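You operate a simulated robot arm through the tools that you are given. There is no shell and no other tool.

You are at the controls of a simulated two-armed robot. One attempt, no reset.

JOB
Pick up the blue cup with one hand, pass it to the other hand and put it on the top of the green press cabinet. Set down upright: blue cup.

It is judged by the outcome, as a careful person would: the job done as asked, and still so three seconds after it is handed in. It fails if anything else is knocked over, pushed out of place, dropped, spilled or broken.

ROBOT AND FRAMES
Two 7-joint arms with two-finger parallel grippers on one trunk, on a base that moves. Base frame: it is fixed to the floor where the robot stands at the start and does not move with it; the origin is under the middle of the robot, x ahead of it, y to its left, z up; the surface under the hand at the start is at about z = 740. Units: mm, rad, N and s.
The left shoulder is at the start at [60, 143, 889], the right one opposite. With the tool pointing down near the work surface each hand reaches from about 320 to 740 mm from the robot's upright axis, wherever it stands, measured 20 degrees to its own side. Places, roughly: top of the green press cabinet [-1800, 200, 1100]. Payload 1.57 kg a hand.
The tool frame of a hand sits at the grasp point between the pads (the TCP): z along the fingers, y along the line on which they close. The tips reach 30 mm beyond it. The gripper opens to 110 mm. The fingers are 24 mm wide and 12 mm thick; the gripper's body (48 by 112 mm) begins 78 mm behind the TCP.
Orientation is that of the tool frame in the base frame, as a unit quaternion [w, x, y, z]. With the fingers straight down and closing along the base's y, the tool's x points along the base's -x, its y along +y and its z along -z.

CONTROLS
- The arms move only by the tool jog_arm. It takes "left_motion", "right_motion" or both (then of equal length, played together; a hand with none holds still); each is one flat list of numbers, 7 for each row, row after row: the shift along the base's x, y, z in mm, then the turn, a rotation vector about the base's x, y, z in rad, then the closure in counts, from 0 (fully open) to 255 (shut). In form: [tx, ty, tz, rx, ry, rz, hand, tx, ty, tz, rx, ry, rz, hand, ...]. A call has 1 to 20 rows; each row is the pose to reach, as a shift and turn from the pose commanded when the call began. A row lasts 0.2 s, in which the tool goes at most 50 mm and 0.15 rad; a call with a longer step from one row to the next is refused whole, and so is a gripper value outside its range. Where a pose cannot be reached the arm comes as near as it can. A force on the tool above 40 N (or 10 N above the force at the start of the call, whichever is more), or a blocked arm, ends the call early, and 0.2 s more pass. Each finger travels about 45 mm/s and halts on what it meets, pressing with about 21 N; the grip force reading is that of the motor and also rises with nothing between the fingers. The clock runs only during rows and for 0.2 s after the last one: add rows that repeat a pose to give the fingers time. It gives the time, the measured TCP pose, the force on the tool (base axes), the opening and the grip force at its end, in the units of the frame above (readings bear some noise), with the torque about the TCP (base axes, N m) and any sound that the robot's microphone picked up.
- Cameras (640 x 400 px; columns grow to the right, rows downward): "scene" is now at [52, 17.2, 1502.8]; the picture's right is [0.21, -0.98, 0.00], its down [-0.68, -0.15, -0.71] and it looks along [0.70, 0.15, -0.70] (base axes); focal length 251 px, centre (320, 200). "left" rides on the left gripper at [70, -16, -141] in its tool frame; the picture's right is [0.23, 0.97, 0.00], its down [-0.85, 0.20, -0.48] and it looks along [-0.47, 0.11, 0.88] (tool axes); focal length 222 px, centre (320, 200). "right" rides on the right gripper at [70, 16, -141] in its tool frame; the picture's right is [-0.23, 0.97, 0.00], its down [-0.86, -0.20, -0.48] and it looks along [-0.47, -0.11, 0.88] (tool axes); focal length 222 px, centre (320, 200).
- get_image(camera): a new picture of that camera. No time passes.
- move_column(by): slides the trunk up (or, below 0, down) by that many mm; the arms and the scene camera ride with it, the base frame stays. It gives what a move gives, with no picture.
- drive_base(legs): drives the robot by 1 to 6 legs, each [ahead, left, turn to the left] in mm, mm and rad, along the robot's own axes; the way and the turn of a leg run together, so that a leg with both is an arc; at most 1500 mm and 3.142 rad a leg. The arms and the cameras ride along, it lands a little off, and it stops where it bumps. It gives what a move gives.
- head_to(pan, tilt): turns the head with the scene camera to pan (to the left, within 1.501 rad either way) and tilt (down, from -0.506 to 1.204), counted from straight ahead of the robot. It gives what a move gives.
- locate(camera, pixels): there is no depth. For up to 12 entries [column, row, z] of the newest picture of that camera ("zoom" is the newest enlarged one), the place [x, y] in the base frame at which the ray of that pixel passes the height z, good to about 2 mm. No time passes.
- zoom(camera, box): a new picture of the part [left, top, right, bottom] of that camera's present view, enlarged. No time passes.
- sign_off(): hands the job in; it is judged then, once.

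Leave the grippers open and the arms clear of the work at the hand-in unless told otherwise.

The tools are called after "Request:" as a command line: name --argument value ..., lists and objects as JSON in quotes. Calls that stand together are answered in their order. jog_arm: Moves the arms, as the interface text tells. Its arguments: {"type":"object","properties":{"left_motion":{"type":"array"},"right_motion":{"type":"array"}},"required":[]} The other tools are called the same way: move_column (by) moves the trunk up or down; drive_base (legs) drives the base; head_to (pan, tilt) turns the head that bears the scene camera; get_image (camera) takes a picture; locate (camera, pixels) gives the place at which the rays of pixels pass given heights; zoom (camera, box) takes an enlarged picture of a part of a camera's view; sign_off () hands the job in.

At the start:

```text
time_s: 0.0
left_eef_pos: [548.2, 234.7, 1040.3]
left_tool_rot: [0.0, 0.0, 1.0, 0.0]
left_contact_force: [0.0, 0.5, 1.4]
left_torque: [0.02, 0.02, 0.01]
left_opening: 109.8
left_finger_force: 0.1
right_eef_pos: [501.9, -165.9, 1006.5]
right_tool_rot: [0.001, -0.001, 1.0, 0.0]
right_contact_force: [-0.3, -0.1, -0.3]
right_torque: [0.01, -0.01, 0.01]
right_opening: 110.2
right_finger_force: 0.1
trunk travel left (down, up): [-488.0, 102.0]
robot x, y, heading: [0.7, -2.5, -0.002]
head pan, tilt (commanded): [0.211, 0.775]
```

scene: 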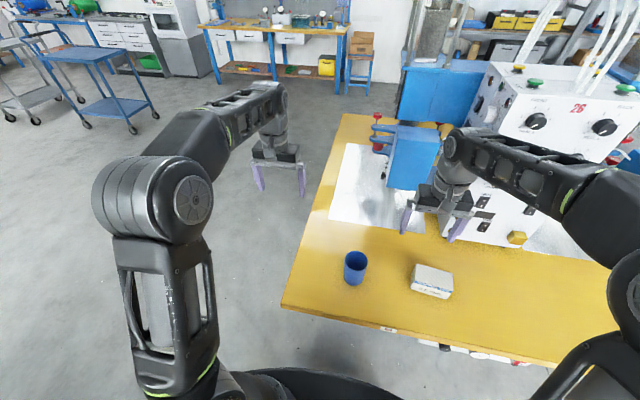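
right: 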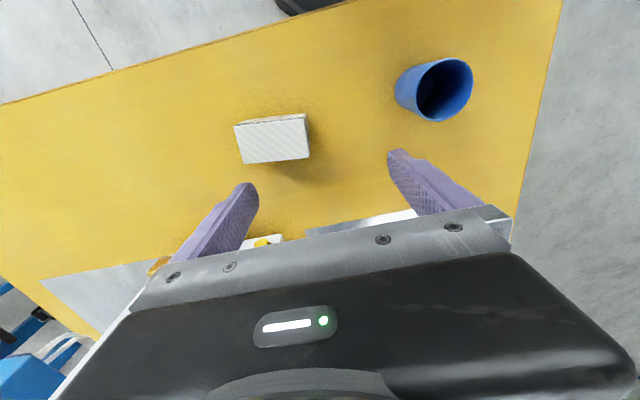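
left: 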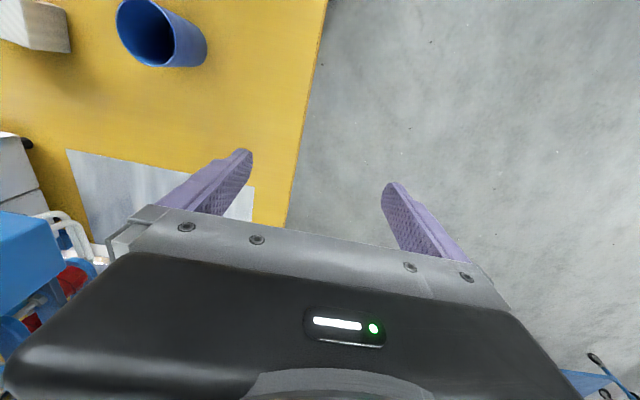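

I see the blue cup near scene pixel (355, 267) on the yellow bench, next to a white box at (431, 281). First I take a close look at the cup.

Request:
zoom --camera "scene" --box '[310, 230, 470, 330]'

Request:
zoom --camera "right" --box '[360, 30, 520, 130]'

```text
4.00 times, centred on (390, 280) of scene
```

zoom: 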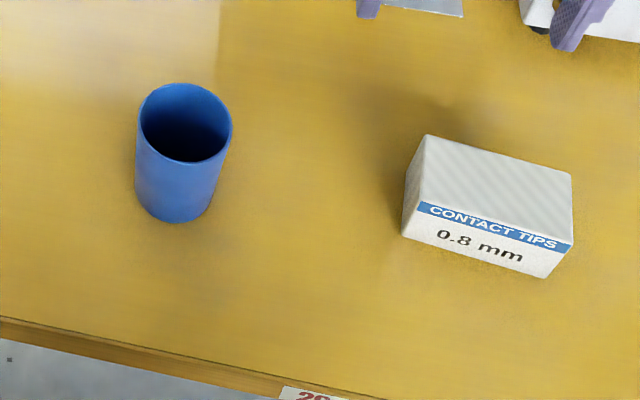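

```text
4.00 times, centred on (440, 80) of right
```

zoom: 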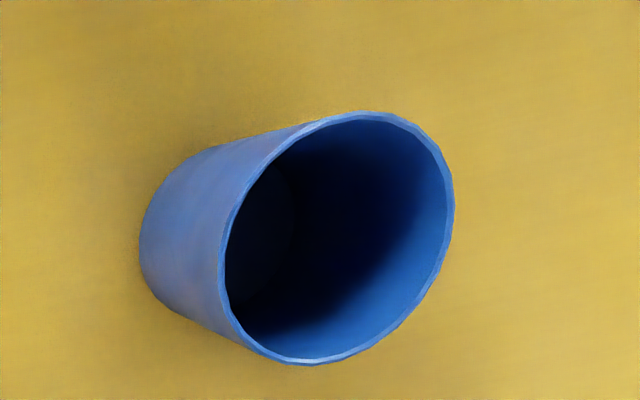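

I locate the rim centre (scene (356.5, 260.5), right (445, 89.5)) at several heights to find the rim height, plus the base points and the box.

Request:
locate --camera "scene" --pixels '[[356.5, 260.5, 820], [356.5, 260.5, 830], [356.5, 260.5, 840], [356.5, 260.5, 850], [353.5, 285.5, 740], [344.5, 261, 840], [368, 261, 840], [356.5, 250.7, 840], [356.5, 270.5, 840], [410, 289, 740], [446, 299, 740], [452, 290, 740]]'

Request:
locate --camera "right" --pixels '[[445, 89.5, 820], [445, 89.5, 830], [445, 89.5, 840], [445, 89.5, 850], [395, 95, 740], [410, 115, 740], [450, 58, 840], [436, 121, 840], [415, 95, 840], [473, 82, 840]]'

```text
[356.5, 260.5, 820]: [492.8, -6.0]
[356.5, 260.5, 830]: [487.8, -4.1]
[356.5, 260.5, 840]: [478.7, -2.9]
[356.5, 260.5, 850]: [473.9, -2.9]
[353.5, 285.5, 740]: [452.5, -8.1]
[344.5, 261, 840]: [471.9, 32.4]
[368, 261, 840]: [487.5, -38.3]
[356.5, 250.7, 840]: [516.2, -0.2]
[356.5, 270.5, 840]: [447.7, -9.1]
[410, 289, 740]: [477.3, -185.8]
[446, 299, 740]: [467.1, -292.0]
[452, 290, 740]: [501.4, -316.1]
```

```text
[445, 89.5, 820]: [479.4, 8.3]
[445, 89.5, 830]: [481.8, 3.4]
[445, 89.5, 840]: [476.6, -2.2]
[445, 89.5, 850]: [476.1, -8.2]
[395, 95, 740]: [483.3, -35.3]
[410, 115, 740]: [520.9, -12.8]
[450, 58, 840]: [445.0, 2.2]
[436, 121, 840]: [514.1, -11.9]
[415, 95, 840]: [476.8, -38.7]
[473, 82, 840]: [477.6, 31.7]
```

The cup stands near (478, -3), its rim at z≈840, about 72 mm wide, and it looks empty. Before choosing the grasp I want to see the surroundings and the cabinet behind me, so I pan the head left.

Request:
head_to --pan 1.5 --tilt 0.4

Request:
get_image --camera "scene"

Request:
head_to --pan -1.5 --tilt 0.4

Request:
get_image --camera "scene"

```text
time_s: 1.5
left_eef_pos: [547.5, 235.1, 1042.5]
left_tool_rot: [0.0, 0.001, 1.0, 0.0]
left_contact_force: [-0.1, 0.8, 0.3]
left_torque: [0.03, -0.01, 0.04]
left_opening: 110.0
left_finger_force: 0.1
right_eef_pos: [500.7, -165.8, 1006.5]
right_tool_rot: [0.0, 0.0, 1.0, 0.0]
right_contact_force: [0.7, -0.2, 0.9]
right_torque: [0.02, 0.02, -0.01]
right_opening: 110.2
right_finger_force: 0.1
trunk travel left (down, up): [-488.0, 102.0]
robot x, y, heading: [2.5, -2.1, 0.0]
head pan, tilt (commanded): [1.499, 0.4]
```

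```text
taken
```

scene: 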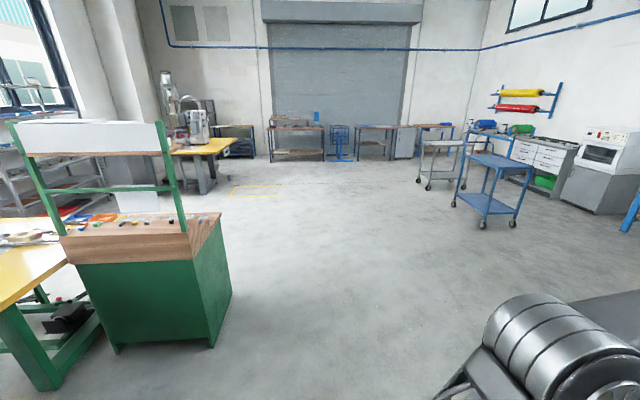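

```text
time_s: 4.1
left_eef_pos: [547.6, 235.4, 1041.3]
left_tool_rot: [0.0, -0.001, 1.0, 0.0]
left_contact_force: [0.5, -0.6, -0.6]
left_torque: [0.03, -0.01, 0.05]
left_opening: 109.9
left_finger_force: 0.1
right_eef_pos: [500.9, -166.3, 1007.1]
right_tool_rot: [-0.001, 0.0, 1.0, 0.0]
right_contact_force: [-1.0, -0.7, -0.1]
right_torque: [0.01, 0.03, 0.03]
right_opening: 110.1
right_finger_force: 0.0
trunk travel left (down, up): [-488.0, 102.0]
robot x, y, heading: [0.8, -2.4, 0.004]
head pan, tilt (commanded): [-1.499, 0.4]
```

```text
taken
```

scene: 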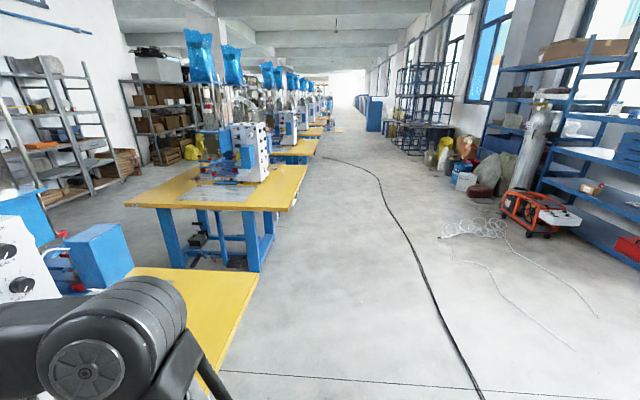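

The left view shows a green bench with a wooden top at (140, 230); it might not be the press cabinet. The earlier picture is gone from locate's newest set, so I look left again and locate its top.

Request:
head_to --pan 1.5 --tilt 0.4

Request:
get_image --camera "scene"

Request:
locate --camera "scene" --pixels '[[220, 215, 1100], [190, 258, 1100], [75, 262, 1100], [210, 345, 0], [117, 350, 0], [232, 290, 0], [70, 210, 740], [0, 310, 740]]'

```text
time_s: 6.7
left_eef_pos: [546.7, 233.5, 1041.2]
left_tool_rot: [0.0, -0.001, 1.0, 0.0]
left_contact_force: [-0.8, -0.3, 0.4]
left_torque: [-0.01, -0.02, 0.01]
left_opening: 110.0
left_finger_force: 0.1
right_eef_pos: [500.1, -166.2, 1007.1]
right_tool_rot: [0.0, 0.0, 1.0, 0.0]
right_contact_force: [-0.5, 0.0, -0.6]
right_torque: [0.01, -0.02, 0.0]
right_opening: 110.1
right_finger_force: 0.1
trunk travel left (down, up): [-488.0, 102.0]
robot x, y, heading: [1.0, 0.9, -0.002]
head pan, tilt (commanded): [1.499, 0.4]
```

```text
taken
```

scene: 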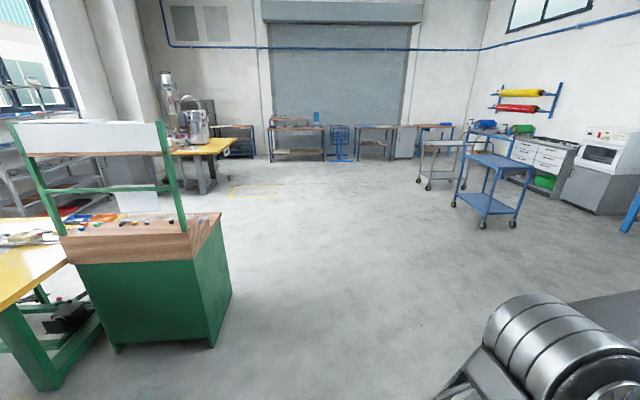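

```text
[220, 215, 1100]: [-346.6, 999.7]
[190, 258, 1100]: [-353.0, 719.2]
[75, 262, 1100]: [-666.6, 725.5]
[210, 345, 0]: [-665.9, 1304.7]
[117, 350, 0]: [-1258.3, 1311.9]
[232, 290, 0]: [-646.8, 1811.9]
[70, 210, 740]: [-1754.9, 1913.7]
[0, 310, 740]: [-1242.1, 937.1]
```

That bench stands at about (-960, 1550), not at (-1800, 200), so the press cabinet is further behind. I back off 250 mm from the table, then turn left 1.2 rad so the panned head can see it.

Request:
drive_base --legs '[[-250, 0, 0], [0, 0, 1.2]]'

Request:
get_image --camera "scene"

```text
time_s: 11.5
left_eef_pos: [-274.5, 596.1, 1041.3]
left_tool_rot: [0.0, -0.567, 0.824, 0.0]
left_contact_force: [0.3, 0.3, 0.8]
left_torque: [0.03, 0.01, -0.03]
left_opening: 110.0
left_finger_force: 0.0
right_eef_pos: [85.1, 407.5, 1007.1]
right_tool_rot: [0.0, -0.568, 0.823, 0.0]
right_contact_force: [0.5, 0.3, -0.1]
right_torque: [-0.03, 0.01, -0.01]
right_opening: 110.2
right_finger_force: 0.1
trunk travel left (down, up): [-488.0, 102.0]
robot x, y, heading: [-252.7, -0.6, 1.21]
head pan, tilt (commanded): [1.499, 0.4]
```

```text
taken
```

scene: 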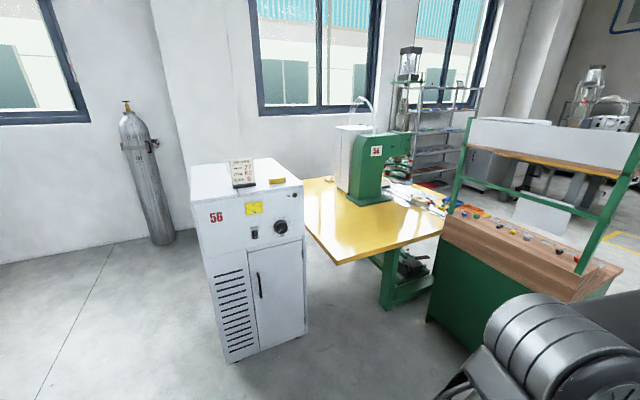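

I now see a white cabinet numbered 56 next to a green press, also numbered 56. I check whether its top matches the given place (-1800, 200, 1100), and zoom in on its top.

Request:
locate --camera "scene" --pixels '[[192, 165, 1100], [271, 158, 1100], [303, 184, 1100], [205, 203, 1100], [247, 178, 1100], [226, 362, 0], [306, 335, 0], [243, 187, 1100], [277, 182, 1100]]'

Request:
zoom --camera "scene" --box '[170, 130, 330, 230]'

```text
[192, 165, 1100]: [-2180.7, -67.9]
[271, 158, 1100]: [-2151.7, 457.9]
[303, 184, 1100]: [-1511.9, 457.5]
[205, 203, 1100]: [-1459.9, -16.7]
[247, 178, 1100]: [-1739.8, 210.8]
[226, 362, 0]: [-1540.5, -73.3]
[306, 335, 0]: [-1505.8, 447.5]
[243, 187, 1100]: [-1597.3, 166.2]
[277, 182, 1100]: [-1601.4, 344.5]
```

```text
4.00 times, centred on (250, 180) of scene
```

zoom: 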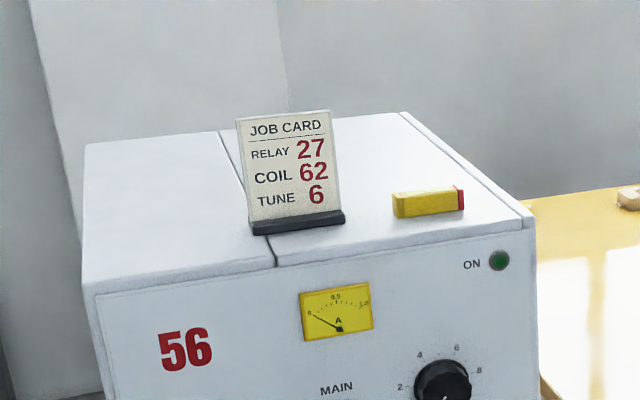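

The white cabinet 56 is the one at the given place (its number matches the green press 56). Its top spans about x -2150..-1510, y -60..457, with a job card stand and a yellow block on it; the part at y ≈ 0..60 near the front looks free. I return to the table to pick up the cup: turn right 1.21 rad, then forward 250 mm.

Request:
drive_base --legs '[[0, 0, -1.21], [253, 0, 0]]'

Request:
head_to --pan 0.1 --tilt 0.8

Request:
get_image --camera "scene"

Request:
get_image --camera "right"

```text
time_s: 16.4
left_eef_pos: [555.0, 222.3, 1041.5]
left_tool_rot: [0.0, 0.008, 1.0, -0.001]
left_contact_force: [0.3, -1.2, 0.3]
left_torque: [-0.03, -0.01, -0.01]
left_opening: 109.8
left_finger_force: 0.0
right_eef_pos: [501.1, -178.2, 1006.9]
right_tool_rot: [-0.001, 0.007, 1.0, 0.0]
right_contact_force: [0.4, 0.3, -0.2]
right_torque: [0.0, 0.01, 0.0]
right_opening: 110.3
right_finger_force: 0.0
trunk travel left (down, up): [-488.0, 102.0]
robot x, y, heading: [2.9, -1.9, -0.015]
head pan, tilt (commanded): [1.499, 0.4]
```

```text
time_s: 17.9
left_eef_pos: [553.5, 222.9, 1041.5]
left_tool_rot: [0.0, 0.008, 1.0, 0.0]
left_contact_force: [0.3, 0.2, 0.4]
left_torque: [0.03, 0.01, 0.0]
left_opening: 110.0
left_finger_force: 0.0
right_eef_pos: [500.4, -179.1, 1007.3]
right_tool_rot: [-0.001, 0.008, 1.0, -0.001]
right_contact_force: [-1.5, 0.2, -0.3]
right_torque: [-0.01, 0.0, 0.0]
right_opening: 110.0
right_finger_force: 0.0
trunk travel left (down, up): [-488.0, 102.0]
robot x, y, heading: [0.9, -0.4, -0.017]
head pan, tilt (commanded): [0.099, 0.799]
```

```text
taken
```

scene: 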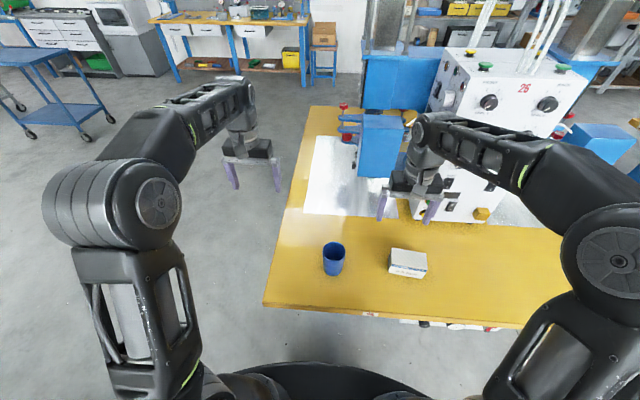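

```text
taken
```

right: 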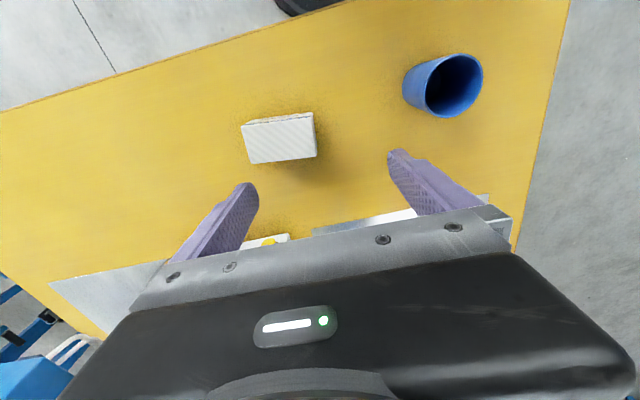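

The robot is back at the table; everything stands as before (cup at scene (333, 258), box at (408, 263)). Plan: right hand picks the cup from above, left hand takes it low from the side (fingers near-horizontal, camera up), and places it on the cabinet. I first test in free space that the left wrist can take that pose: yaw +90°.

Request:
jog_arm --left_motion '[0, 0, 0, 0, 0, 0.14, 0, 0, 0, 0, 0, 0, 0.28, 0, 0, 5, 0, 0, 0, 0.42, 0, 0, 10, 0, 0, 0, 0.56, 0, 0, 15, 0, 0, 0, 0.7, 0, 0, 20, 0, 0, 0, 0.84, 0, 0, 25, 0, 0, 0, 0.98, 0, 0, 30, 0, 0, 0, 1.12, 0, 0, 35, 0, 0, 0, 1.26, 0, 0, 40, 0, 0, 0, 1.4, 0, 0, 45, 0, 0, 0, 1.5, 0, 0, 50, 0, 0, 0, 1.58, 0, 0, 50, 0, 0, 0, 1.58, 0]'

Request:
get_image --camera "scene"

```text
time_s: 20.7
left_eef_pos: [555.1, 273.0, 1040.8]
left_tool_rot: [0.0, -0.705, 0.709, 0.001]
left_contact_force: [0.5, 0.2, -0.7]
left_torque: [0.0, -0.01, 0.01]
left_opening: 109.8
left_finger_force: 0.1
right_eef_pos: [499.3, -178.5, 1007.1]
right_tool_rot: [-0.001, 0.007, 1.0, -0.001]
right_contact_force: [0.0, -0.1, -0.2]
right_torque: [0.0, 0.0, -0.03]
right_opening: 110.0
right_finger_force: 0.1
trunk travel left (down, up): [-488.0, 102.0]
robot x, y, heading: [2.5, -2.8, -0.015]
head pan, tilt (commanded): [0.099, 0.799]
```

```text
taken
```

scene: 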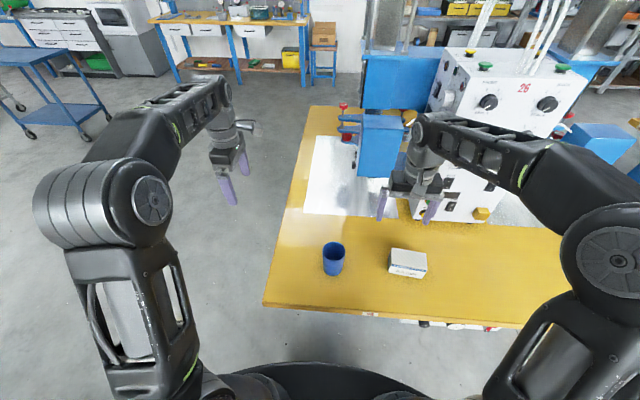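

The yaw worked and the camera is on the right side of the hand. Next I roll about the base x by -75° (about -1.3 rad), so that the fingers point to the right and slightly down, shifting the hand slightly right.

Request:
jog_arm --left_motion '[0, -8, 0, -0.13, 0, 0, 0, 0, -16, 0, -0.26, 0, 0, 0, 0, -24, 0, -0.39, 0, 0, 0, 0, -32, 0, -0.52, 0, 0, 0, 0, -40, 0, -0.65, 0, 0, 0, 0, -48, 0, -0.78, 0, 0, 0, 0, -56, 0, -0.91, 0, 0, 0, 0, -64, 0, -1.04, 0, 0, 0, 0, -72, 0, -1.17, 0, 0, 0, 0, -80, 0, -1.3, 0, 0, 0, 0, -80, 0, -1.3, 0, 0, 0]'

Request:
get_image --camera "scene"

Request:
get_image --camera "left"

```text
time_s: 23.1
left_eef_pos: [554.5, 191.8, 1040.5]
left_tool_rot: [-0.428, -0.561, 0.563, -0.431]
left_contact_force: [0.0, 0.7, -0.5]
left_torque: [-0.05, 0.02, 0.0]
left_opening: 110.0
left_finger_force: 0.1
left hand out of reach, approached as far as the arm can: row 1, 2, 3, 4, 5, 6, 7, 8
right_eef_pos: [500.0, -178.2, 1007.3]
right_tool_rot: [0.0, 0.008, 1.0, 0.001]
right_contact_force: [0.3, -0.8, 0.4]
right_torque: [-0.01, -0.03, 0.0]
right_opening: 110.1
right_finger_force: 0.1
trunk travel left (down, up): [-488.0, 102.0]
robot x, y, heading: [1.6, -1.8, -0.013]
head pan, tilt (commanded): [0.099, 0.799]
```

```text
taken
```

scene: 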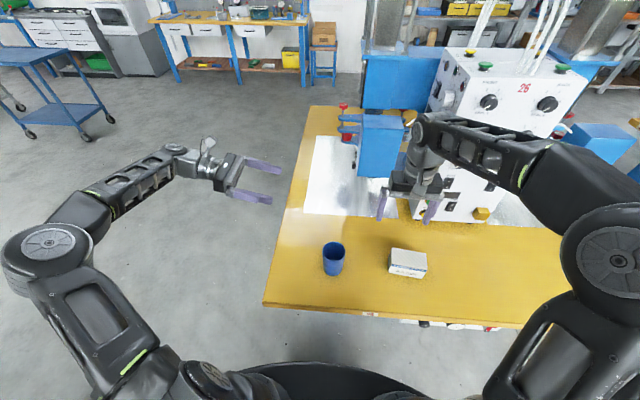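

```text
taken
```

left: 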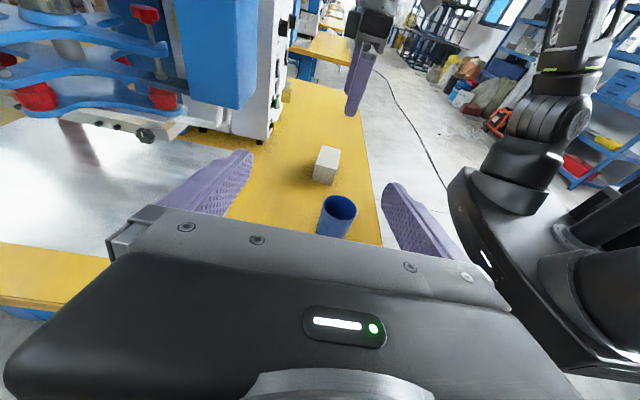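

The left hand reached the near-horizontal pose (554, 192, 1040), so the plan is feasible. Now I re-measure the cup with a zoom of the scene and right views.

Request:
zoom --camera "right" --box '[370, 30, 530, 130]'

Request:
zoom --camera "scene" --box '[294, 230, 374, 280]'

```text
4.00 times, centred on (450, 80) of right
```

zoom: 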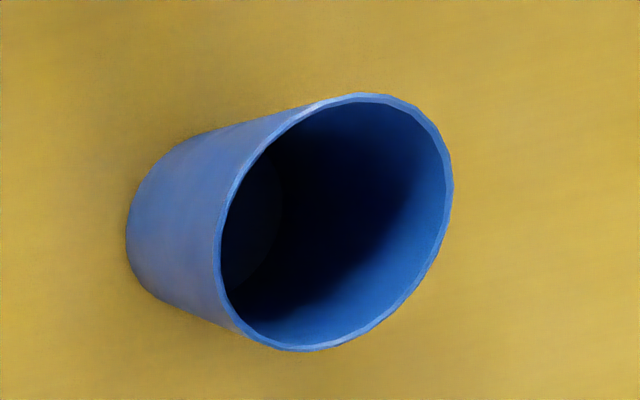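

```text
8.00 times, centred on (334, 255) of scene
```

zoom: 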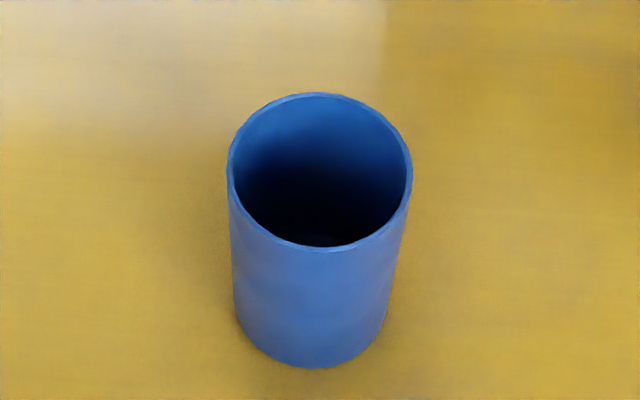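

Rim edges in the zoomed scene: left (228,175), right (413,178), top (318,93), bottom (325,251); base front (312,367).

Request:
locate --camera "zoom" --pixels '[[228, 175, 840], [413, 178, 840], [318, 93, 840], [325, 251, 840], [312, 367, 740], [234, 320, 740], [394, 310, 740], [228, 175, 830], [413, 178, 830], [318, 93, 830], [325, 251, 830]]'

Request:
locate --camera "right" --pixels '[[424.5, 95, 840], [483.2, 77, 840], [459.5, 53.5, 840], [446, 117.7, 840], [454, 85.5, 830], [454, 85.5, 840], [454, 85.5, 850], [401.5, 94, 740], [419, 106, 740]]'

```text
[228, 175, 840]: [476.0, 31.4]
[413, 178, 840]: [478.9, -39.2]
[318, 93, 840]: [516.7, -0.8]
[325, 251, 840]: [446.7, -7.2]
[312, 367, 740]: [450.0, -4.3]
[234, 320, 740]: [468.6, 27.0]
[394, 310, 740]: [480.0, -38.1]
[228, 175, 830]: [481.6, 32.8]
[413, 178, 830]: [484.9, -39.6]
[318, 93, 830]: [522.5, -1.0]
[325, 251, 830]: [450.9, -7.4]
```

```text
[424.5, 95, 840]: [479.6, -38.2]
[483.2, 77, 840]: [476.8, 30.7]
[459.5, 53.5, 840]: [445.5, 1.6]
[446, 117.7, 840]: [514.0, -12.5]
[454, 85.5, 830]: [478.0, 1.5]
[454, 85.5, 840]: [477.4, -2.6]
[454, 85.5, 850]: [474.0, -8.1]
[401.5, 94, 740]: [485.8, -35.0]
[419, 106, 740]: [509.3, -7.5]
```

The cup centre is about (480.5, -4), rim diameter ≈70, base ≈61, height ≈100. I move the right hand (open) over the cup at its present height: shift (-19.5, +174).

Request:
jog_arm --right_motion '[-3, 29, 0, 0, 0, 0.003, 0, -6.5, 58, 0, 0, 0, 0.006, 0, -10, 87, 0, 0, 0, 0.009, 0, -13, 116, 0, 0, 0, 0.012, 0, -16, 145, 0, 0, 0, 0.015, 0, -19.5, 174, 0, 0, 0, 0.015, 0, -19.5, 174, 0, 0, 0, 0.015, 0]'

Request:
get_image --camera "right"

Request:
get_image --camera "scene"

```text
time_s: 24.7
left_eef_pos: [553.9, 191.6, 1041.2]
left_tool_rot: [-0.426, -0.561, 0.565, -0.429]
left_contact_force: [0.0, -0.3, 0.8]
left_torque: [0.05, 0.01, 0.0]
left_opening: 110.0
left_finger_force: 0.0
right_eef_pos: [480.9, -3.7, 1007.2]
right_tool_rot: [-0.001, -0.001, 1.0, 0.001]
right_contact_force: [-0.7, 0.2, -0.1]
right_torque: [0.01, 0.02, 0.04]
right_opening: 110.1
right_finger_force: 0.1
trunk travel left (down, up): [-488.0, 102.0]
robot x, y, heading: [-2.4, -1.1, -0.016]
head pan, tilt (commanded): [0.099, 0.799]
```

```text
taken
```

right: 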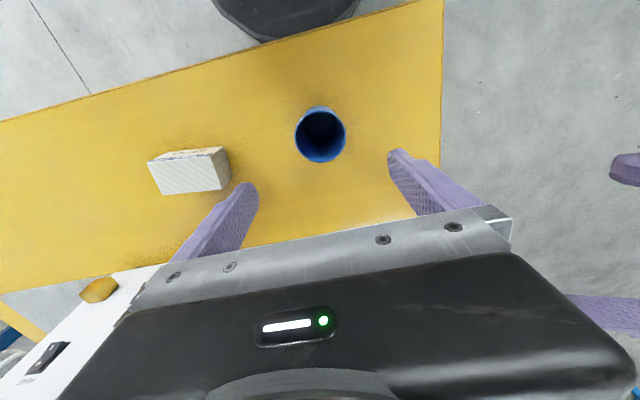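

```text
taken
```

scene: 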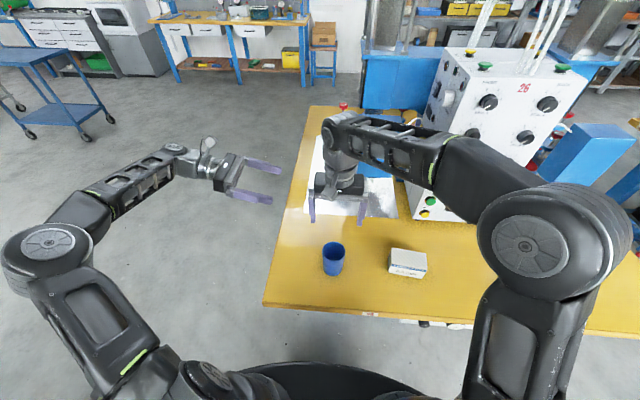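

The right hand is at (481, -4, 1007) above the cup. I confirm the cup's centre from this overhead view (rim about (320, 133)) with a zoom.

Request:
zoom --camera "right" --box '[280, 85, 360, 185]'

Request:
locate --camera "right" --pixels '[[294.5, 135, 840], [345.5, 134, 840], [319, 106.5, 840], [321, 162, 840], [320, 134.5, 835], [320, 134.5, 840]]'

```text
4.00 times, centred on (320, 135) of right
```

zoom: 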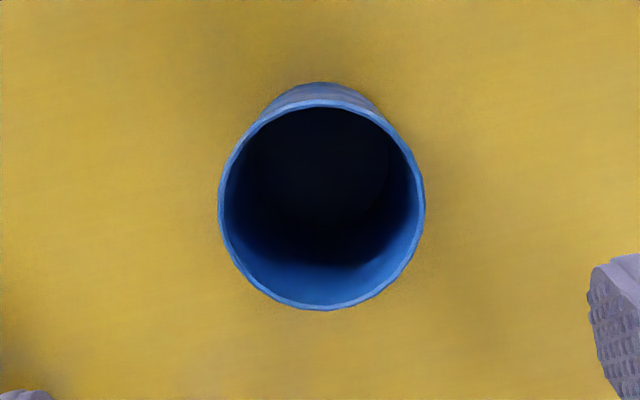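

```text
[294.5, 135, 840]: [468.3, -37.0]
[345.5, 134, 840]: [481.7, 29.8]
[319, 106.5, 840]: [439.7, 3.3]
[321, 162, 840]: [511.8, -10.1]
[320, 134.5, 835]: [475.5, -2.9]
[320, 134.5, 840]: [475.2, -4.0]
```

The rim in this zoom runs from (219, 205) to (425, 205) and from (322, 103) to (320, 310); I locate those.

Request:
locate --camera "zoom" --pixels '[[219, 207, 840], [425, 200, 840], [324, 102, 840], [318, 310, 840], [321, 205, 840]]'

```text
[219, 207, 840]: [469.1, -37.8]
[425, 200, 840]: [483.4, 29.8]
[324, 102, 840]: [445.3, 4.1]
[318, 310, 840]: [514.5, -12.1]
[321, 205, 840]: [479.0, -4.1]
```

The centre reads (480, -4), right under the hand at (481, -4). I descend 185 mm to TCP z≈822 with the fingers open, in small steps.

Request:
jog_arm --right_motion '[0, 0, -25, 0, 0, 0, 0, 0, 0, -50, 0, 0, 0, 0, 0, 0, -75, 0, 0, 0, 0, 0, 0, -100, 0, 0, 0, 0, 0, 0, -125, 0, 0, 0, 0, 0, 0, -145, 0, 0, 0, 0, -0.5, 0, -160, 0, 0, 0, 0, -0.5, 0, -175, 0, 0, 0, 0, -0.5, 0, -185, 0, 0, 0, 0, -0.5, 0, -185, 0, 0, 0, 0]'

Request:
get_image --camera "right"

Request:
zoom --camera "scene" --box '[270, 190, 430, 290]'

```text
time_s: 26.9
left_eef_pos: [553.4, 191.8, 1040.7]
left_tool_rot: [-0.426, -0.561, 0.565, -0.429]
left_contact_force: [0.3, 0.3, 0.2]
left_torque: [0.03, 0.01, 0.01]
left_opening: 109.9
left_finger_force: 0.0
right_eef_pos: [479.5, -4.3, 821.2]
right_tool_rot: [-0.001, 0.001, 1.0, 0.0]
right_contact_force: [-0.6, 0.9, -0.1]
right_torque: [0.0, 0.02, 0.01]
right_opening: 109.8
right_finger_force: 0.1
trunk travel left (down, up): [-488.0, 102.0]
robot x, y, heading: [4.5, -2.6, -0.018]
head pan, tilt (commanded): [0.099, 0.799]
```

```text
taken
```

right: 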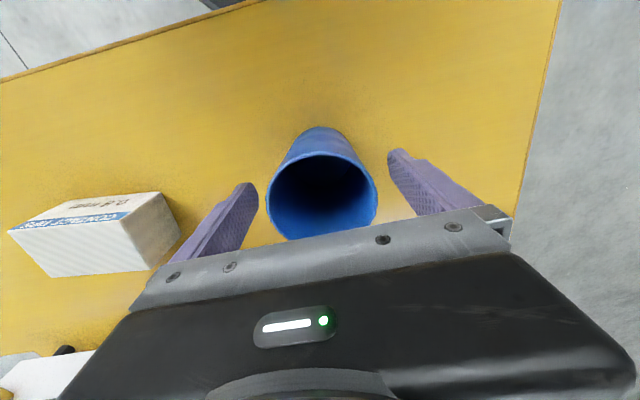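

```text
4.00 times, centred on (350, 240) of scene
```

zoom: 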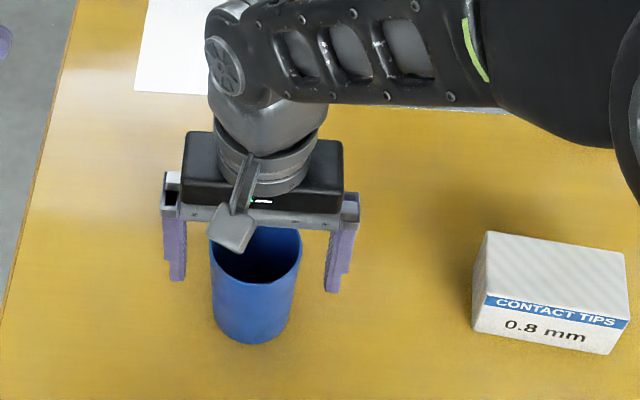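

The fingers straddle the cup with clearance on both sides. I close the right gripper and wait.

Request:
jog_arm --right_motion '[0, 0, 0, 0, 0, 0, 255, 0, 0, 0, 0, 0, 0, 255, 0, 0, 0, 0, 0, 0, 255, 0, 0, 0, 0, 0, 0, 255, 0, 0, 0, 0, 0, 0, 255, 0, 0, 0, 0, 0, 0, 255, 0, 0, 0, 0, 0, 0, 255]'

Request:
get_image --camera "right"

```text
time_s: 28.5
left_eef_pos: [554.4, 192.3, 1042.0]
left_tool_rot: [-0.425, -0.562, 0.564, -0.43]
left_contact_force: [-0.3, -0.5, 0.1]
left_torque: [-0.02, 0.0, 0.04]
left_opening: 110.3
left_finger_force: 0.1
right_eef_pos: [479.2, -4.5, 821.4]
right_tool_rot: [-0.001, 0.0, 1.0, 0.0]
right_contact_force: [-0.8, -0.1, 0.7]
right_torque: [-0.02, -0.01, -0.01]
right_opening: 70.4
right_finger_force: 21.3
trunk travel left (down, up): [-488.0, 102.0]
robot x, y, heading: [-2.0, -1.5, -0.022]
head pan, tilt (commanded): [0.099, 0.799]
```

```text
taken
```

right: 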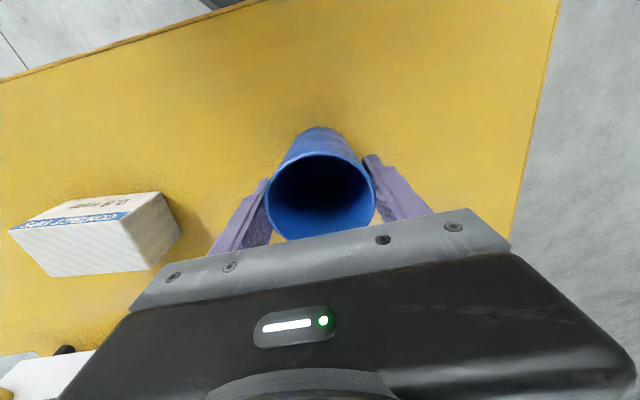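

The grip holds at 70.4 mm opening with 21 N. I lift slowly by 150 mm.

Request:
jog_arm --right_motion '[0, 0, 5, 0, 0, 0, 255, 0, 0, 12, 0, 0, 0, 255, 0, 0, 22, 0, 0, 0, 255, 0, 0, 35, 0, 0, 0, 255, 0, 0, 50, 0, 0, 0, 255, 0, 0, 65, 0, 0, 0, 255, 0, 0, 80, 0, 0, 0, 255, 0, 0, 95, 0, 0, 0, 255, 0, 0, 110, 0, 0, 0, 255, 0, 0, 125, 0, 0, 0, 255, 0, 0, 138, 0, 0, 0, 255, 0, 0, 147, 0, 0, 0, 255, 0, 0, 150, 0, 0, 0, 255, 0, 0, 150, 0, 0, 0, 255]'

Request:
get_image --camera "scene"

Request:
get_image --camera "left"

Request:
get_image --camera "right"

```text
time_s: 31.5
left_eef_pos: [553.9, 192.3, 1041.2]
left_tool_rot: [-0.426, -0.562, 0.565, -0.428]
left_contact_force: [0.1, -0.1, 0.0]
left_torque: [0.02, -0.01, 0.01]
left_opening: 110.1
left_finger_force: 0.0
right_eef_pos: [479.6, -5.9, 971.7]
right_tool_rot: [0.0, 0.0, 1.0, 0.0]
right_contact_force: [-0.9, -0.4, -1.0]
right_torque: [0.0, -0.01, -0.01]
right_opening: 70.5
right_finger_force: 20.8
trunk travel left (down, up): [-488.0, 102.0]
robot x, y, heading: [0.3, -7.3, -0.014]
head pan, tilt (commanded): [0.099, 0.799]
```

```text
taken
```

scene: 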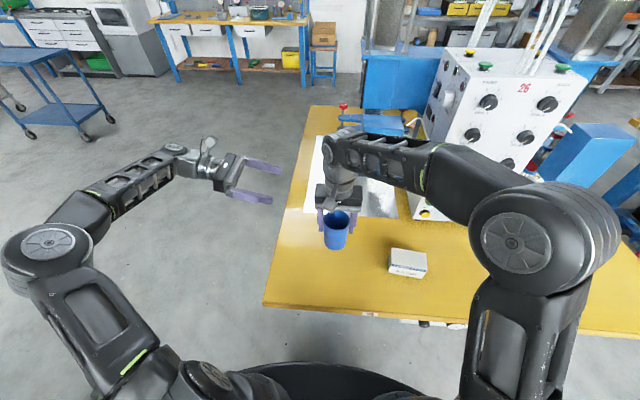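

```text
taken
```

left: 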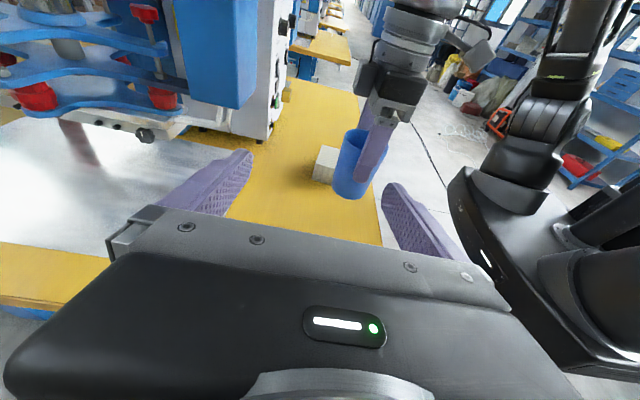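

```text
taken
```

right: 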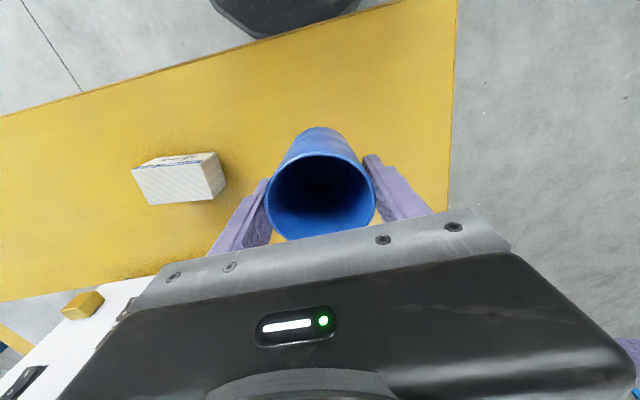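

The cup is lifted and hangs straight (opening still 70.5). Its axis is at (480, -6), bottom at z≈890. Now I bring the open left hand to the cup's height, still off to the left: shift (-74, 0, -114).

Request:
jog_arm --left_motion '[-12, 0, -19, 0, 0, 0, 0, -25, 0, -38, 0, 0, 0, 0, -37, 0, -57, 0, 0, 0, 0, -50, 0, -76, 0, 0, 0, 0, -62, 0, -95, 0, 0, 0, 0, -74, 0, -114, 0, 0, 0, 0, -74, 0, -114, 0, 0, 0, 0]'

Request:
get_image --camera "left"

Request:
get_image --camera "scene"

```text
time_s: 33.1
left_eef_pos: [480.3, 192.5, 927.0]
left_tool_rot: [-0.426, -0.562, 0.565, -0.429]
left_contact_force: [0.3, 0.4, -0.2]
left_torque: [-0.02, 0.03, -0.03]
left_opening: 109.8
left_finger_force: 0.1
right_eef_pos: [480.5, -4.5, 971.8]
right_tool_rot: [0.0, 0.0, 1.0, -0.001]
right_contact_force: [0.0, 0.2, -0.8]
right_torque: [-0.01, -0.01, 0.02]
right_opening: 70.7
right_finger_force: 21.7
trunk travel left (down, up): [-488.0, 102.0]
robot x, y, heading: [-0.1, -1.7, -0.014]
head pan, tilt (commanded): [0.099, 0.799]
```

```text
taken
```

left: 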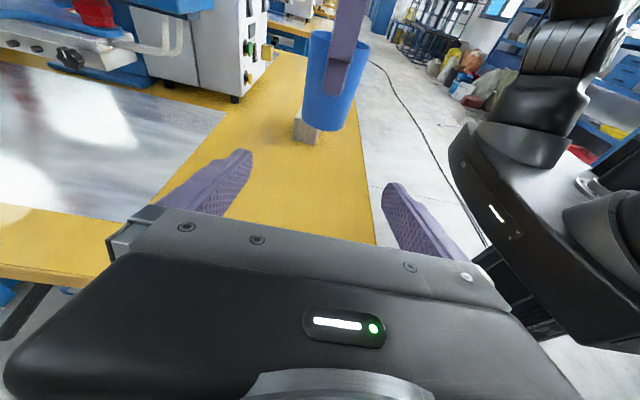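

```text
taken
```

scene: 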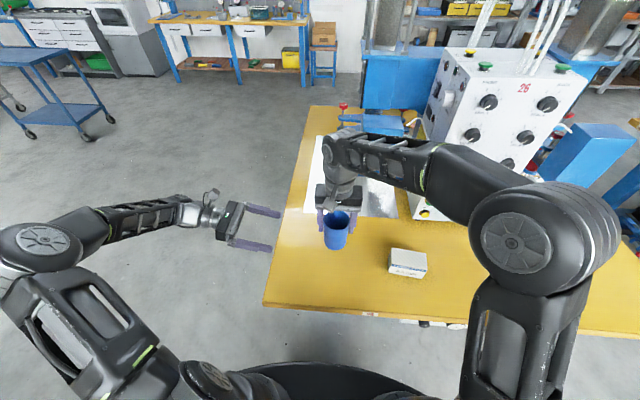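

The left hand is lined up at (480, 192.5, 927). I advance toward the cup by 120 mm first, then check.

Request:
jog_arm --left_motion '[0, -20, 0, 0, 0, 0, 0, 0, -40, 0, 0, 0, 0, 0, 0, -60, 0, 0, 0, 0, 0, 0, -80, 0, 0, 0, 0, 0, 0, -100, 0, 0, 0, 0, 0, 0, -115, 0, 0, 0, 0, 0, 0, -120, 0, 0, 0, 0, 0, 0, -120, 0, 0, 0, 0, 0]'

Request:
get_image --camera "left"

Request:
zoom --camera "scene" --box '[220, 160, 420, 285]'

```text
time_s: 34.9
left_eef_pos: [479.2, 72.4, 927.2]
left_tool_rot: [-0.426, -0.562, 0.565, -0.429]
left_contact_force: [0.4, 0.1, 0.3]
left_torque: [-0.01, 0.01, 0.0]
left_opening: 110.0
left_finger_force: 0.0
right_eef_pos: [482.0, -5.4, 973.5]
right_tool_rot: [0.0, -0.001, 1.0, -0.001]
right_contact_force: [-0.3, 0.2, -0.5]
right_torque: [-0.03, -0.02, -0.02]
right_opening: 70.2
right_finger_force: 20.6
trunk travel left (down, up): [-488.0, 102.0]
robot x, y, heading: [0.1, -4.3, -0.013]
head pan, tilt (commanded): [0.099, 0.799]
```

```text
taken
```

left: 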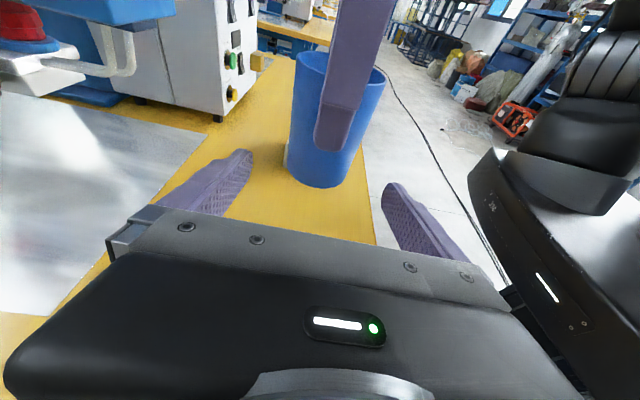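

```text
3.20 times, centred on (320, 222) of scene
```

zoom: 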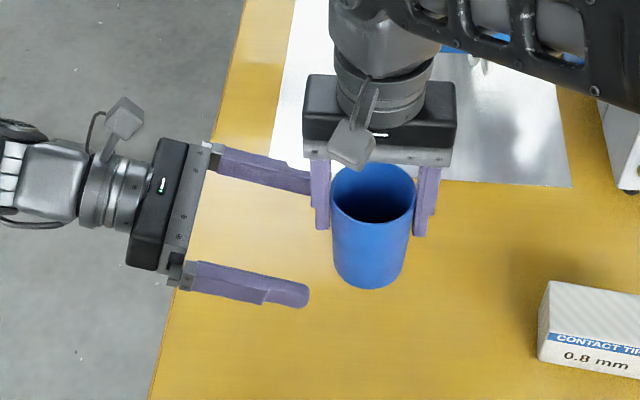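

The fingers bracket the cup well and nothing is near collision. I advance the last 68 mm slowly.

Request:
jog_arm --left_motion '[1, -10, 0, 0, 0, 0, 0, 1, -20, 0, 0, 0, 0, 0, 1, -30, 0, 0, 0, 0, 0, 1, -40, 0, 0, 0, 0, 0, 1, -50, 0, 0, 0, 0, 0, 1, -58, 0, 0, 0, 0, 0, 1, -64, 0, 0, 0, 0, 0, 1, -68, 0, 0, 0, 0, 0, 1, -68, 0, 0, 0, 0, 0]'

Request:
get_image --camera "left"

Request:
zoom --camera "scene" --box '[220, 160, 420, 285]'

Request:
get_image --camera "right"

```text
time_s: 36.9
left_eef_pos: [481.4, 4.3, 928.1]
left_tool_rot: [-0.427, -0.561, 0.564, -0.43]
left_contact_force: [0.1, 0.4, -0.4]
left_torque: [-0.02, 0.0, 0.0]
left_opening: 109.8
left_finger_force: 0.0
right_eef_pos: [480.9, -4.3, 972.9]
right_tool_rot: [0.0, 0.0, 1.0, 0.0]
right_contact_force: [0.3, -0.3, -0.3]
right_torque: [-0.01, 0.0, 0.04]
right_opening: 70.5
right_finger_force: 20.6
trunk travel left (down, up): [-488.0, 102.0]
robot x, y, heading: [-2.4, -3.8, -0.014]
head pan, tilt (commanded): [0.099, 0.799]
```

```text
taken
```

left: 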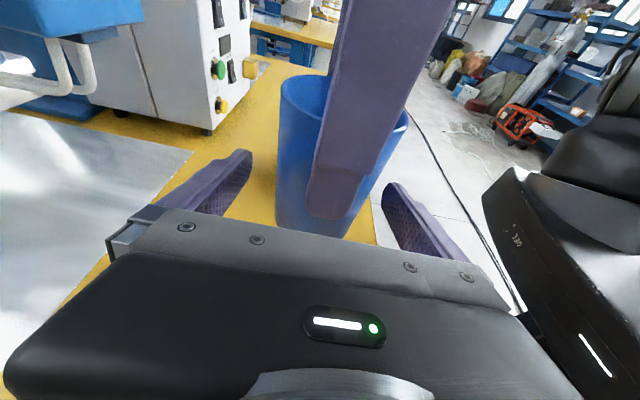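

```text
3.20 times, centred on (320, 222) of scene
```

zoom: 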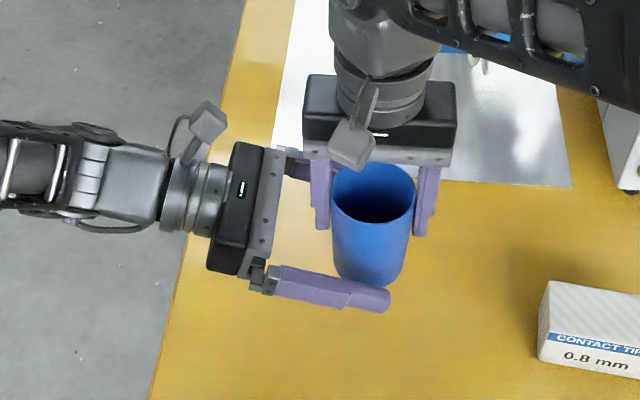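

```text
taken
```

right: 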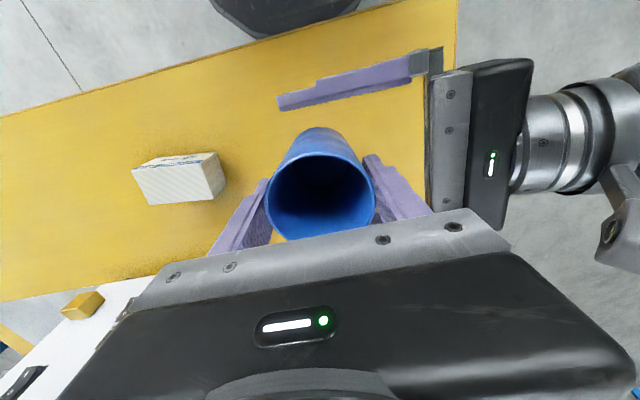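

The left fingers sit on the front and back of the cup's lower half, clear of the right hand. I close the left gripper while the right keeps holding.

Request:
jog_arm --left_motion '[0, 0, 0, 0, 0, 0, 120, 0, 0, 0, 0, 0, 0, 255, 0, 0, 0, 0, 0, 0, 255, 0, 0, 0, 0, 0, 0, 255, 0, 0, 0, 0, 0, 0, 255, 0, 0, 0, 0, 0, 0, 255, 0, 0, 0, 0, 0, 0, 255, 0, 0, 0, 0, 0, 0, 255]'

Request:
zoom --camera "scene" --box '[220, 160, 420, 285]'

Request:
get_image --camera "left"

```text
time_s: 38.7
left_eef_pos: [481.7, 3.7, 927.2]
left_tool_rot: [-0.427, -0.561, 0.565, -0.429]
left_contact_force: [-3.6, 0.5, 1.2]
left_torque: [0.0, -0.16, -0.06]
left_opening: 66.0
left_finger_force: 21.0
right_eef_pos: [480.5, -4.7, 972.8]
right_tool_rot: [0.0, 0.001, 1.0, 0.0]
right_contact_force: [3.7, -0.6, -0.9]
right_torque: [0.0, -0.03, 0.02]
right_opening: 70.5
right_finger_force: 21.2
trunk travel left (down, up): [-488.0, 102.0]
robot x, y, heading: [2.9, -3.8, -0.015]
head pan, tilt (commanded): [0.099, 0.799]
```

```text
3.20 times, centred on (320, 222) of scene
```

zoom: 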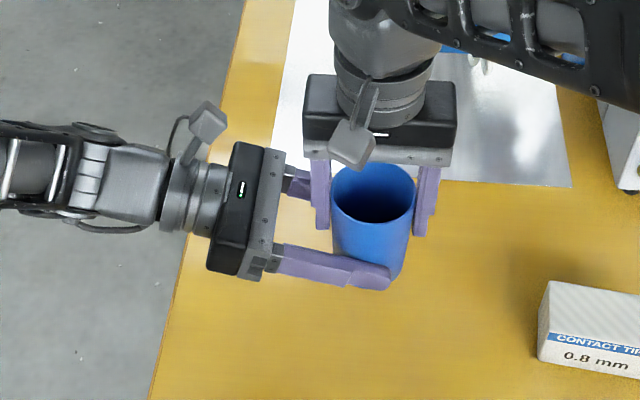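

```text
taken
```

left: 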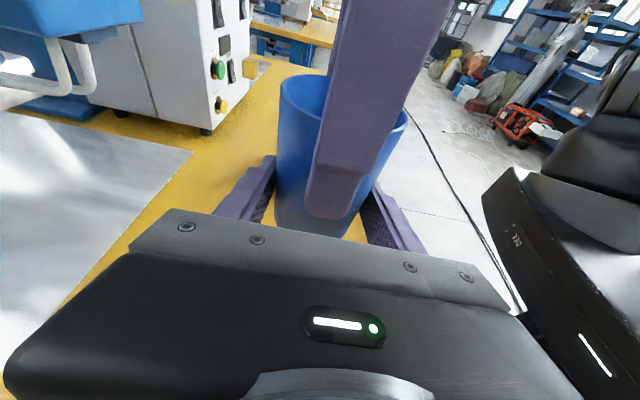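

Both hands now hold the cup (left opening 66.0, 21 N). There's a small cross force of about 3.6 N along x, so I ease the left hand by -0.8 mm before releasing.

Request:
jog_arm --left_motion '[-0.8, 0, 0, 0, 0, 0, 255, -0.8, 0, 0, 0, 0, 0, 255]'

```text
time_s: 39.3
left_eef_pos: [481.8, 4.8, 928.3]
left_tool_rot: [-0.426, -0.562, 0.565, -0.428]
left_contact_force: [-0.6, 0.5, -1.5]
left_torque: [-0.01, 0.1, -0.06]
left_opening: 65.8
left_finger_force: 21.1
right_eef_pos: [480.9, -4.5, 972.2]
right_tool_rot: [0.0, 0.0, 1.0, 0.0]
right_contact_force: [0.3, -1.1, 1.0]
right_torque: [-0.01, -0.08, 0.01]
right_opening: 70.2
right_finger_force: 20.8
trunk travel left (down, up): [-488.0, 102.0]
robot x, y, heading: [2.3, -3.5, -0.019]
head pan, tilt (commanded): [0.099, 0.799]
```

The forces are nearly zero now. I open the right gripper partly (count 40, about 93 mm), holding position, with the left hand gripping.

Request:
jog_arm --left_motion '[0, 0, 0, 0, 0, 0, 255, 0, 0, 0, 0, 0, 0, 255, 0, 0, 0, 0, 0, 0, 255, 0, 0, 0, 0, 0, 0, 255]' --right_motion '[0, 0, 0, 0, 0, 0, 80, 0, 0, 0, 0, 0, 0, 40, 0, 0, 0, 0, 0, 0, 40, 0, 0, 0, 0, 0, 0, 40]'

Request:
get_image --camera "right"

Request:
get_image --camera "left"

Request:
zoom --camera "scene" --box '[220, 160, 420, 285]'

```text
time_s: 40.3
left_eef_pos: [480.9, 5.1, 926.1]
left_tool_rot: [-0.426, -0.561, 0.565, -0.428]
left_contact_force: [-0.5, -0.6, -0.6]
left_torque: [-0.02, 0.01, -0.04]
left_opening: 66.2
left_finger_force: 20.6
right_eef_pos: [480.5, -3.6, 973.1]
right_tool_rot: [0.0, 0.0, 1.0, 0.0]
right_contact_force: [0.3, 0.0, 0.6]
right_torque: [0.01, 0.02, -0.02]
right_opening: 92.8
right_finger_force: 0.1
trunk travel left (down, up): [-488.0, 102.0]
robot x, y, heading: [-1.9, -4.6, -0.014]
head pan, tilt (commanded): [0.099, 0.799]
```

```text
taken
```

right: 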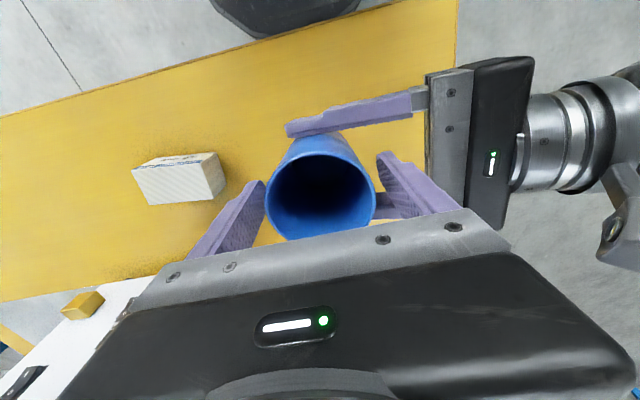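

```text
taken
```

left: 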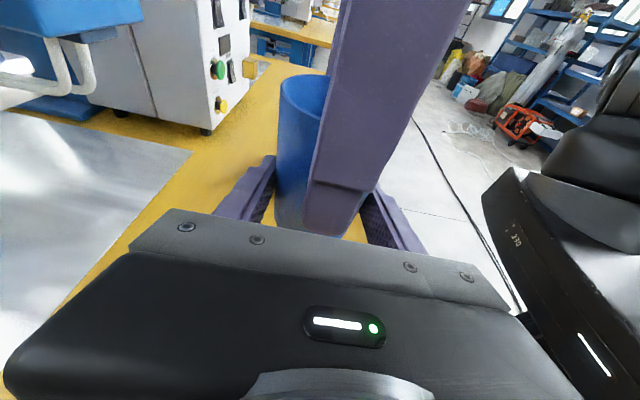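

```text
3.20 times, centred on (320, 222) of scene
```

zoom: 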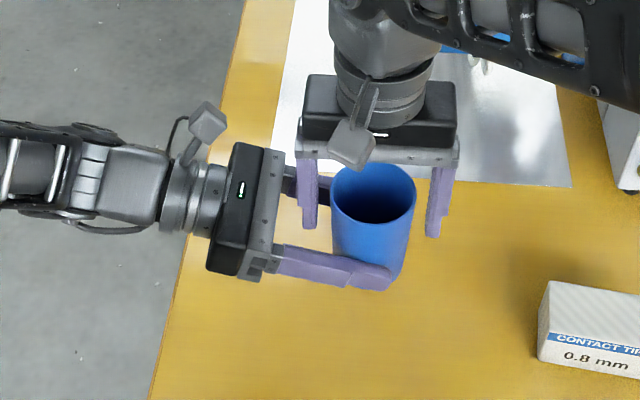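

The left hand holds the cup alone and steady; the right fingers are free of the rim. I lift the right hand straight up 120 mm.

Request:
jog_arm --right_motion '[0, 0, 10, 0, 0, 0, 40, 0, 0, 25, 0, 0, 0, 40, 0, 0, 40, 0, 0, 0, 40, 0, 0, 60, 0, 0, 0, 40, 0, 0, 80, 0, 0, 0, 40, 0, 0, 100, 0, 0, 0, 40, 0, 0, 120, 0, 0, 0, 40, 0, 0, 120, 0, 0, 0, 40]'

Request:
get_image --camera "scene"

```text
time_s: 42.1
left_eef_pos: [480.0, 4.8, 927.4]
left_tool_rot: [-0.426, -0.562, 0.565, -0.429]
left_contact_force: [0.5, 0.6, 0.4]
left_torque: [0.02, 0.01, -0.02]
left_opening: 66.1
left_finger_force: 21.2
right_eef_pos: [480.4, -4.3, 1052.9]
right_tool_rot: [0.0, -0.001, 1.0, 0.0]
right_contact_force: [0.5, 0.2, -0.7]
right_torque: [0.01, 0.03, 0.01]
right_opening: 92.7
right_finger_force: 0.0
right hand out of reach, approached as far as the arm can: row 6, 7, 8
trunk travel left (down, up): [-488.0, 102.0]
robot x, y, heading: [3.7, 1.5, -0.023]
head pan, tilt (commanded): [0.099, 0.799]
```

```text
taken
```

scene: 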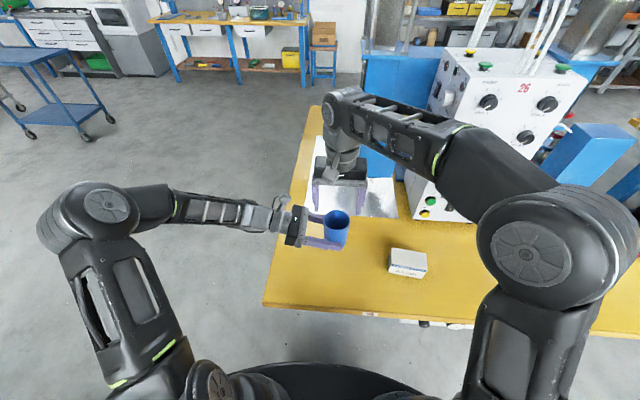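

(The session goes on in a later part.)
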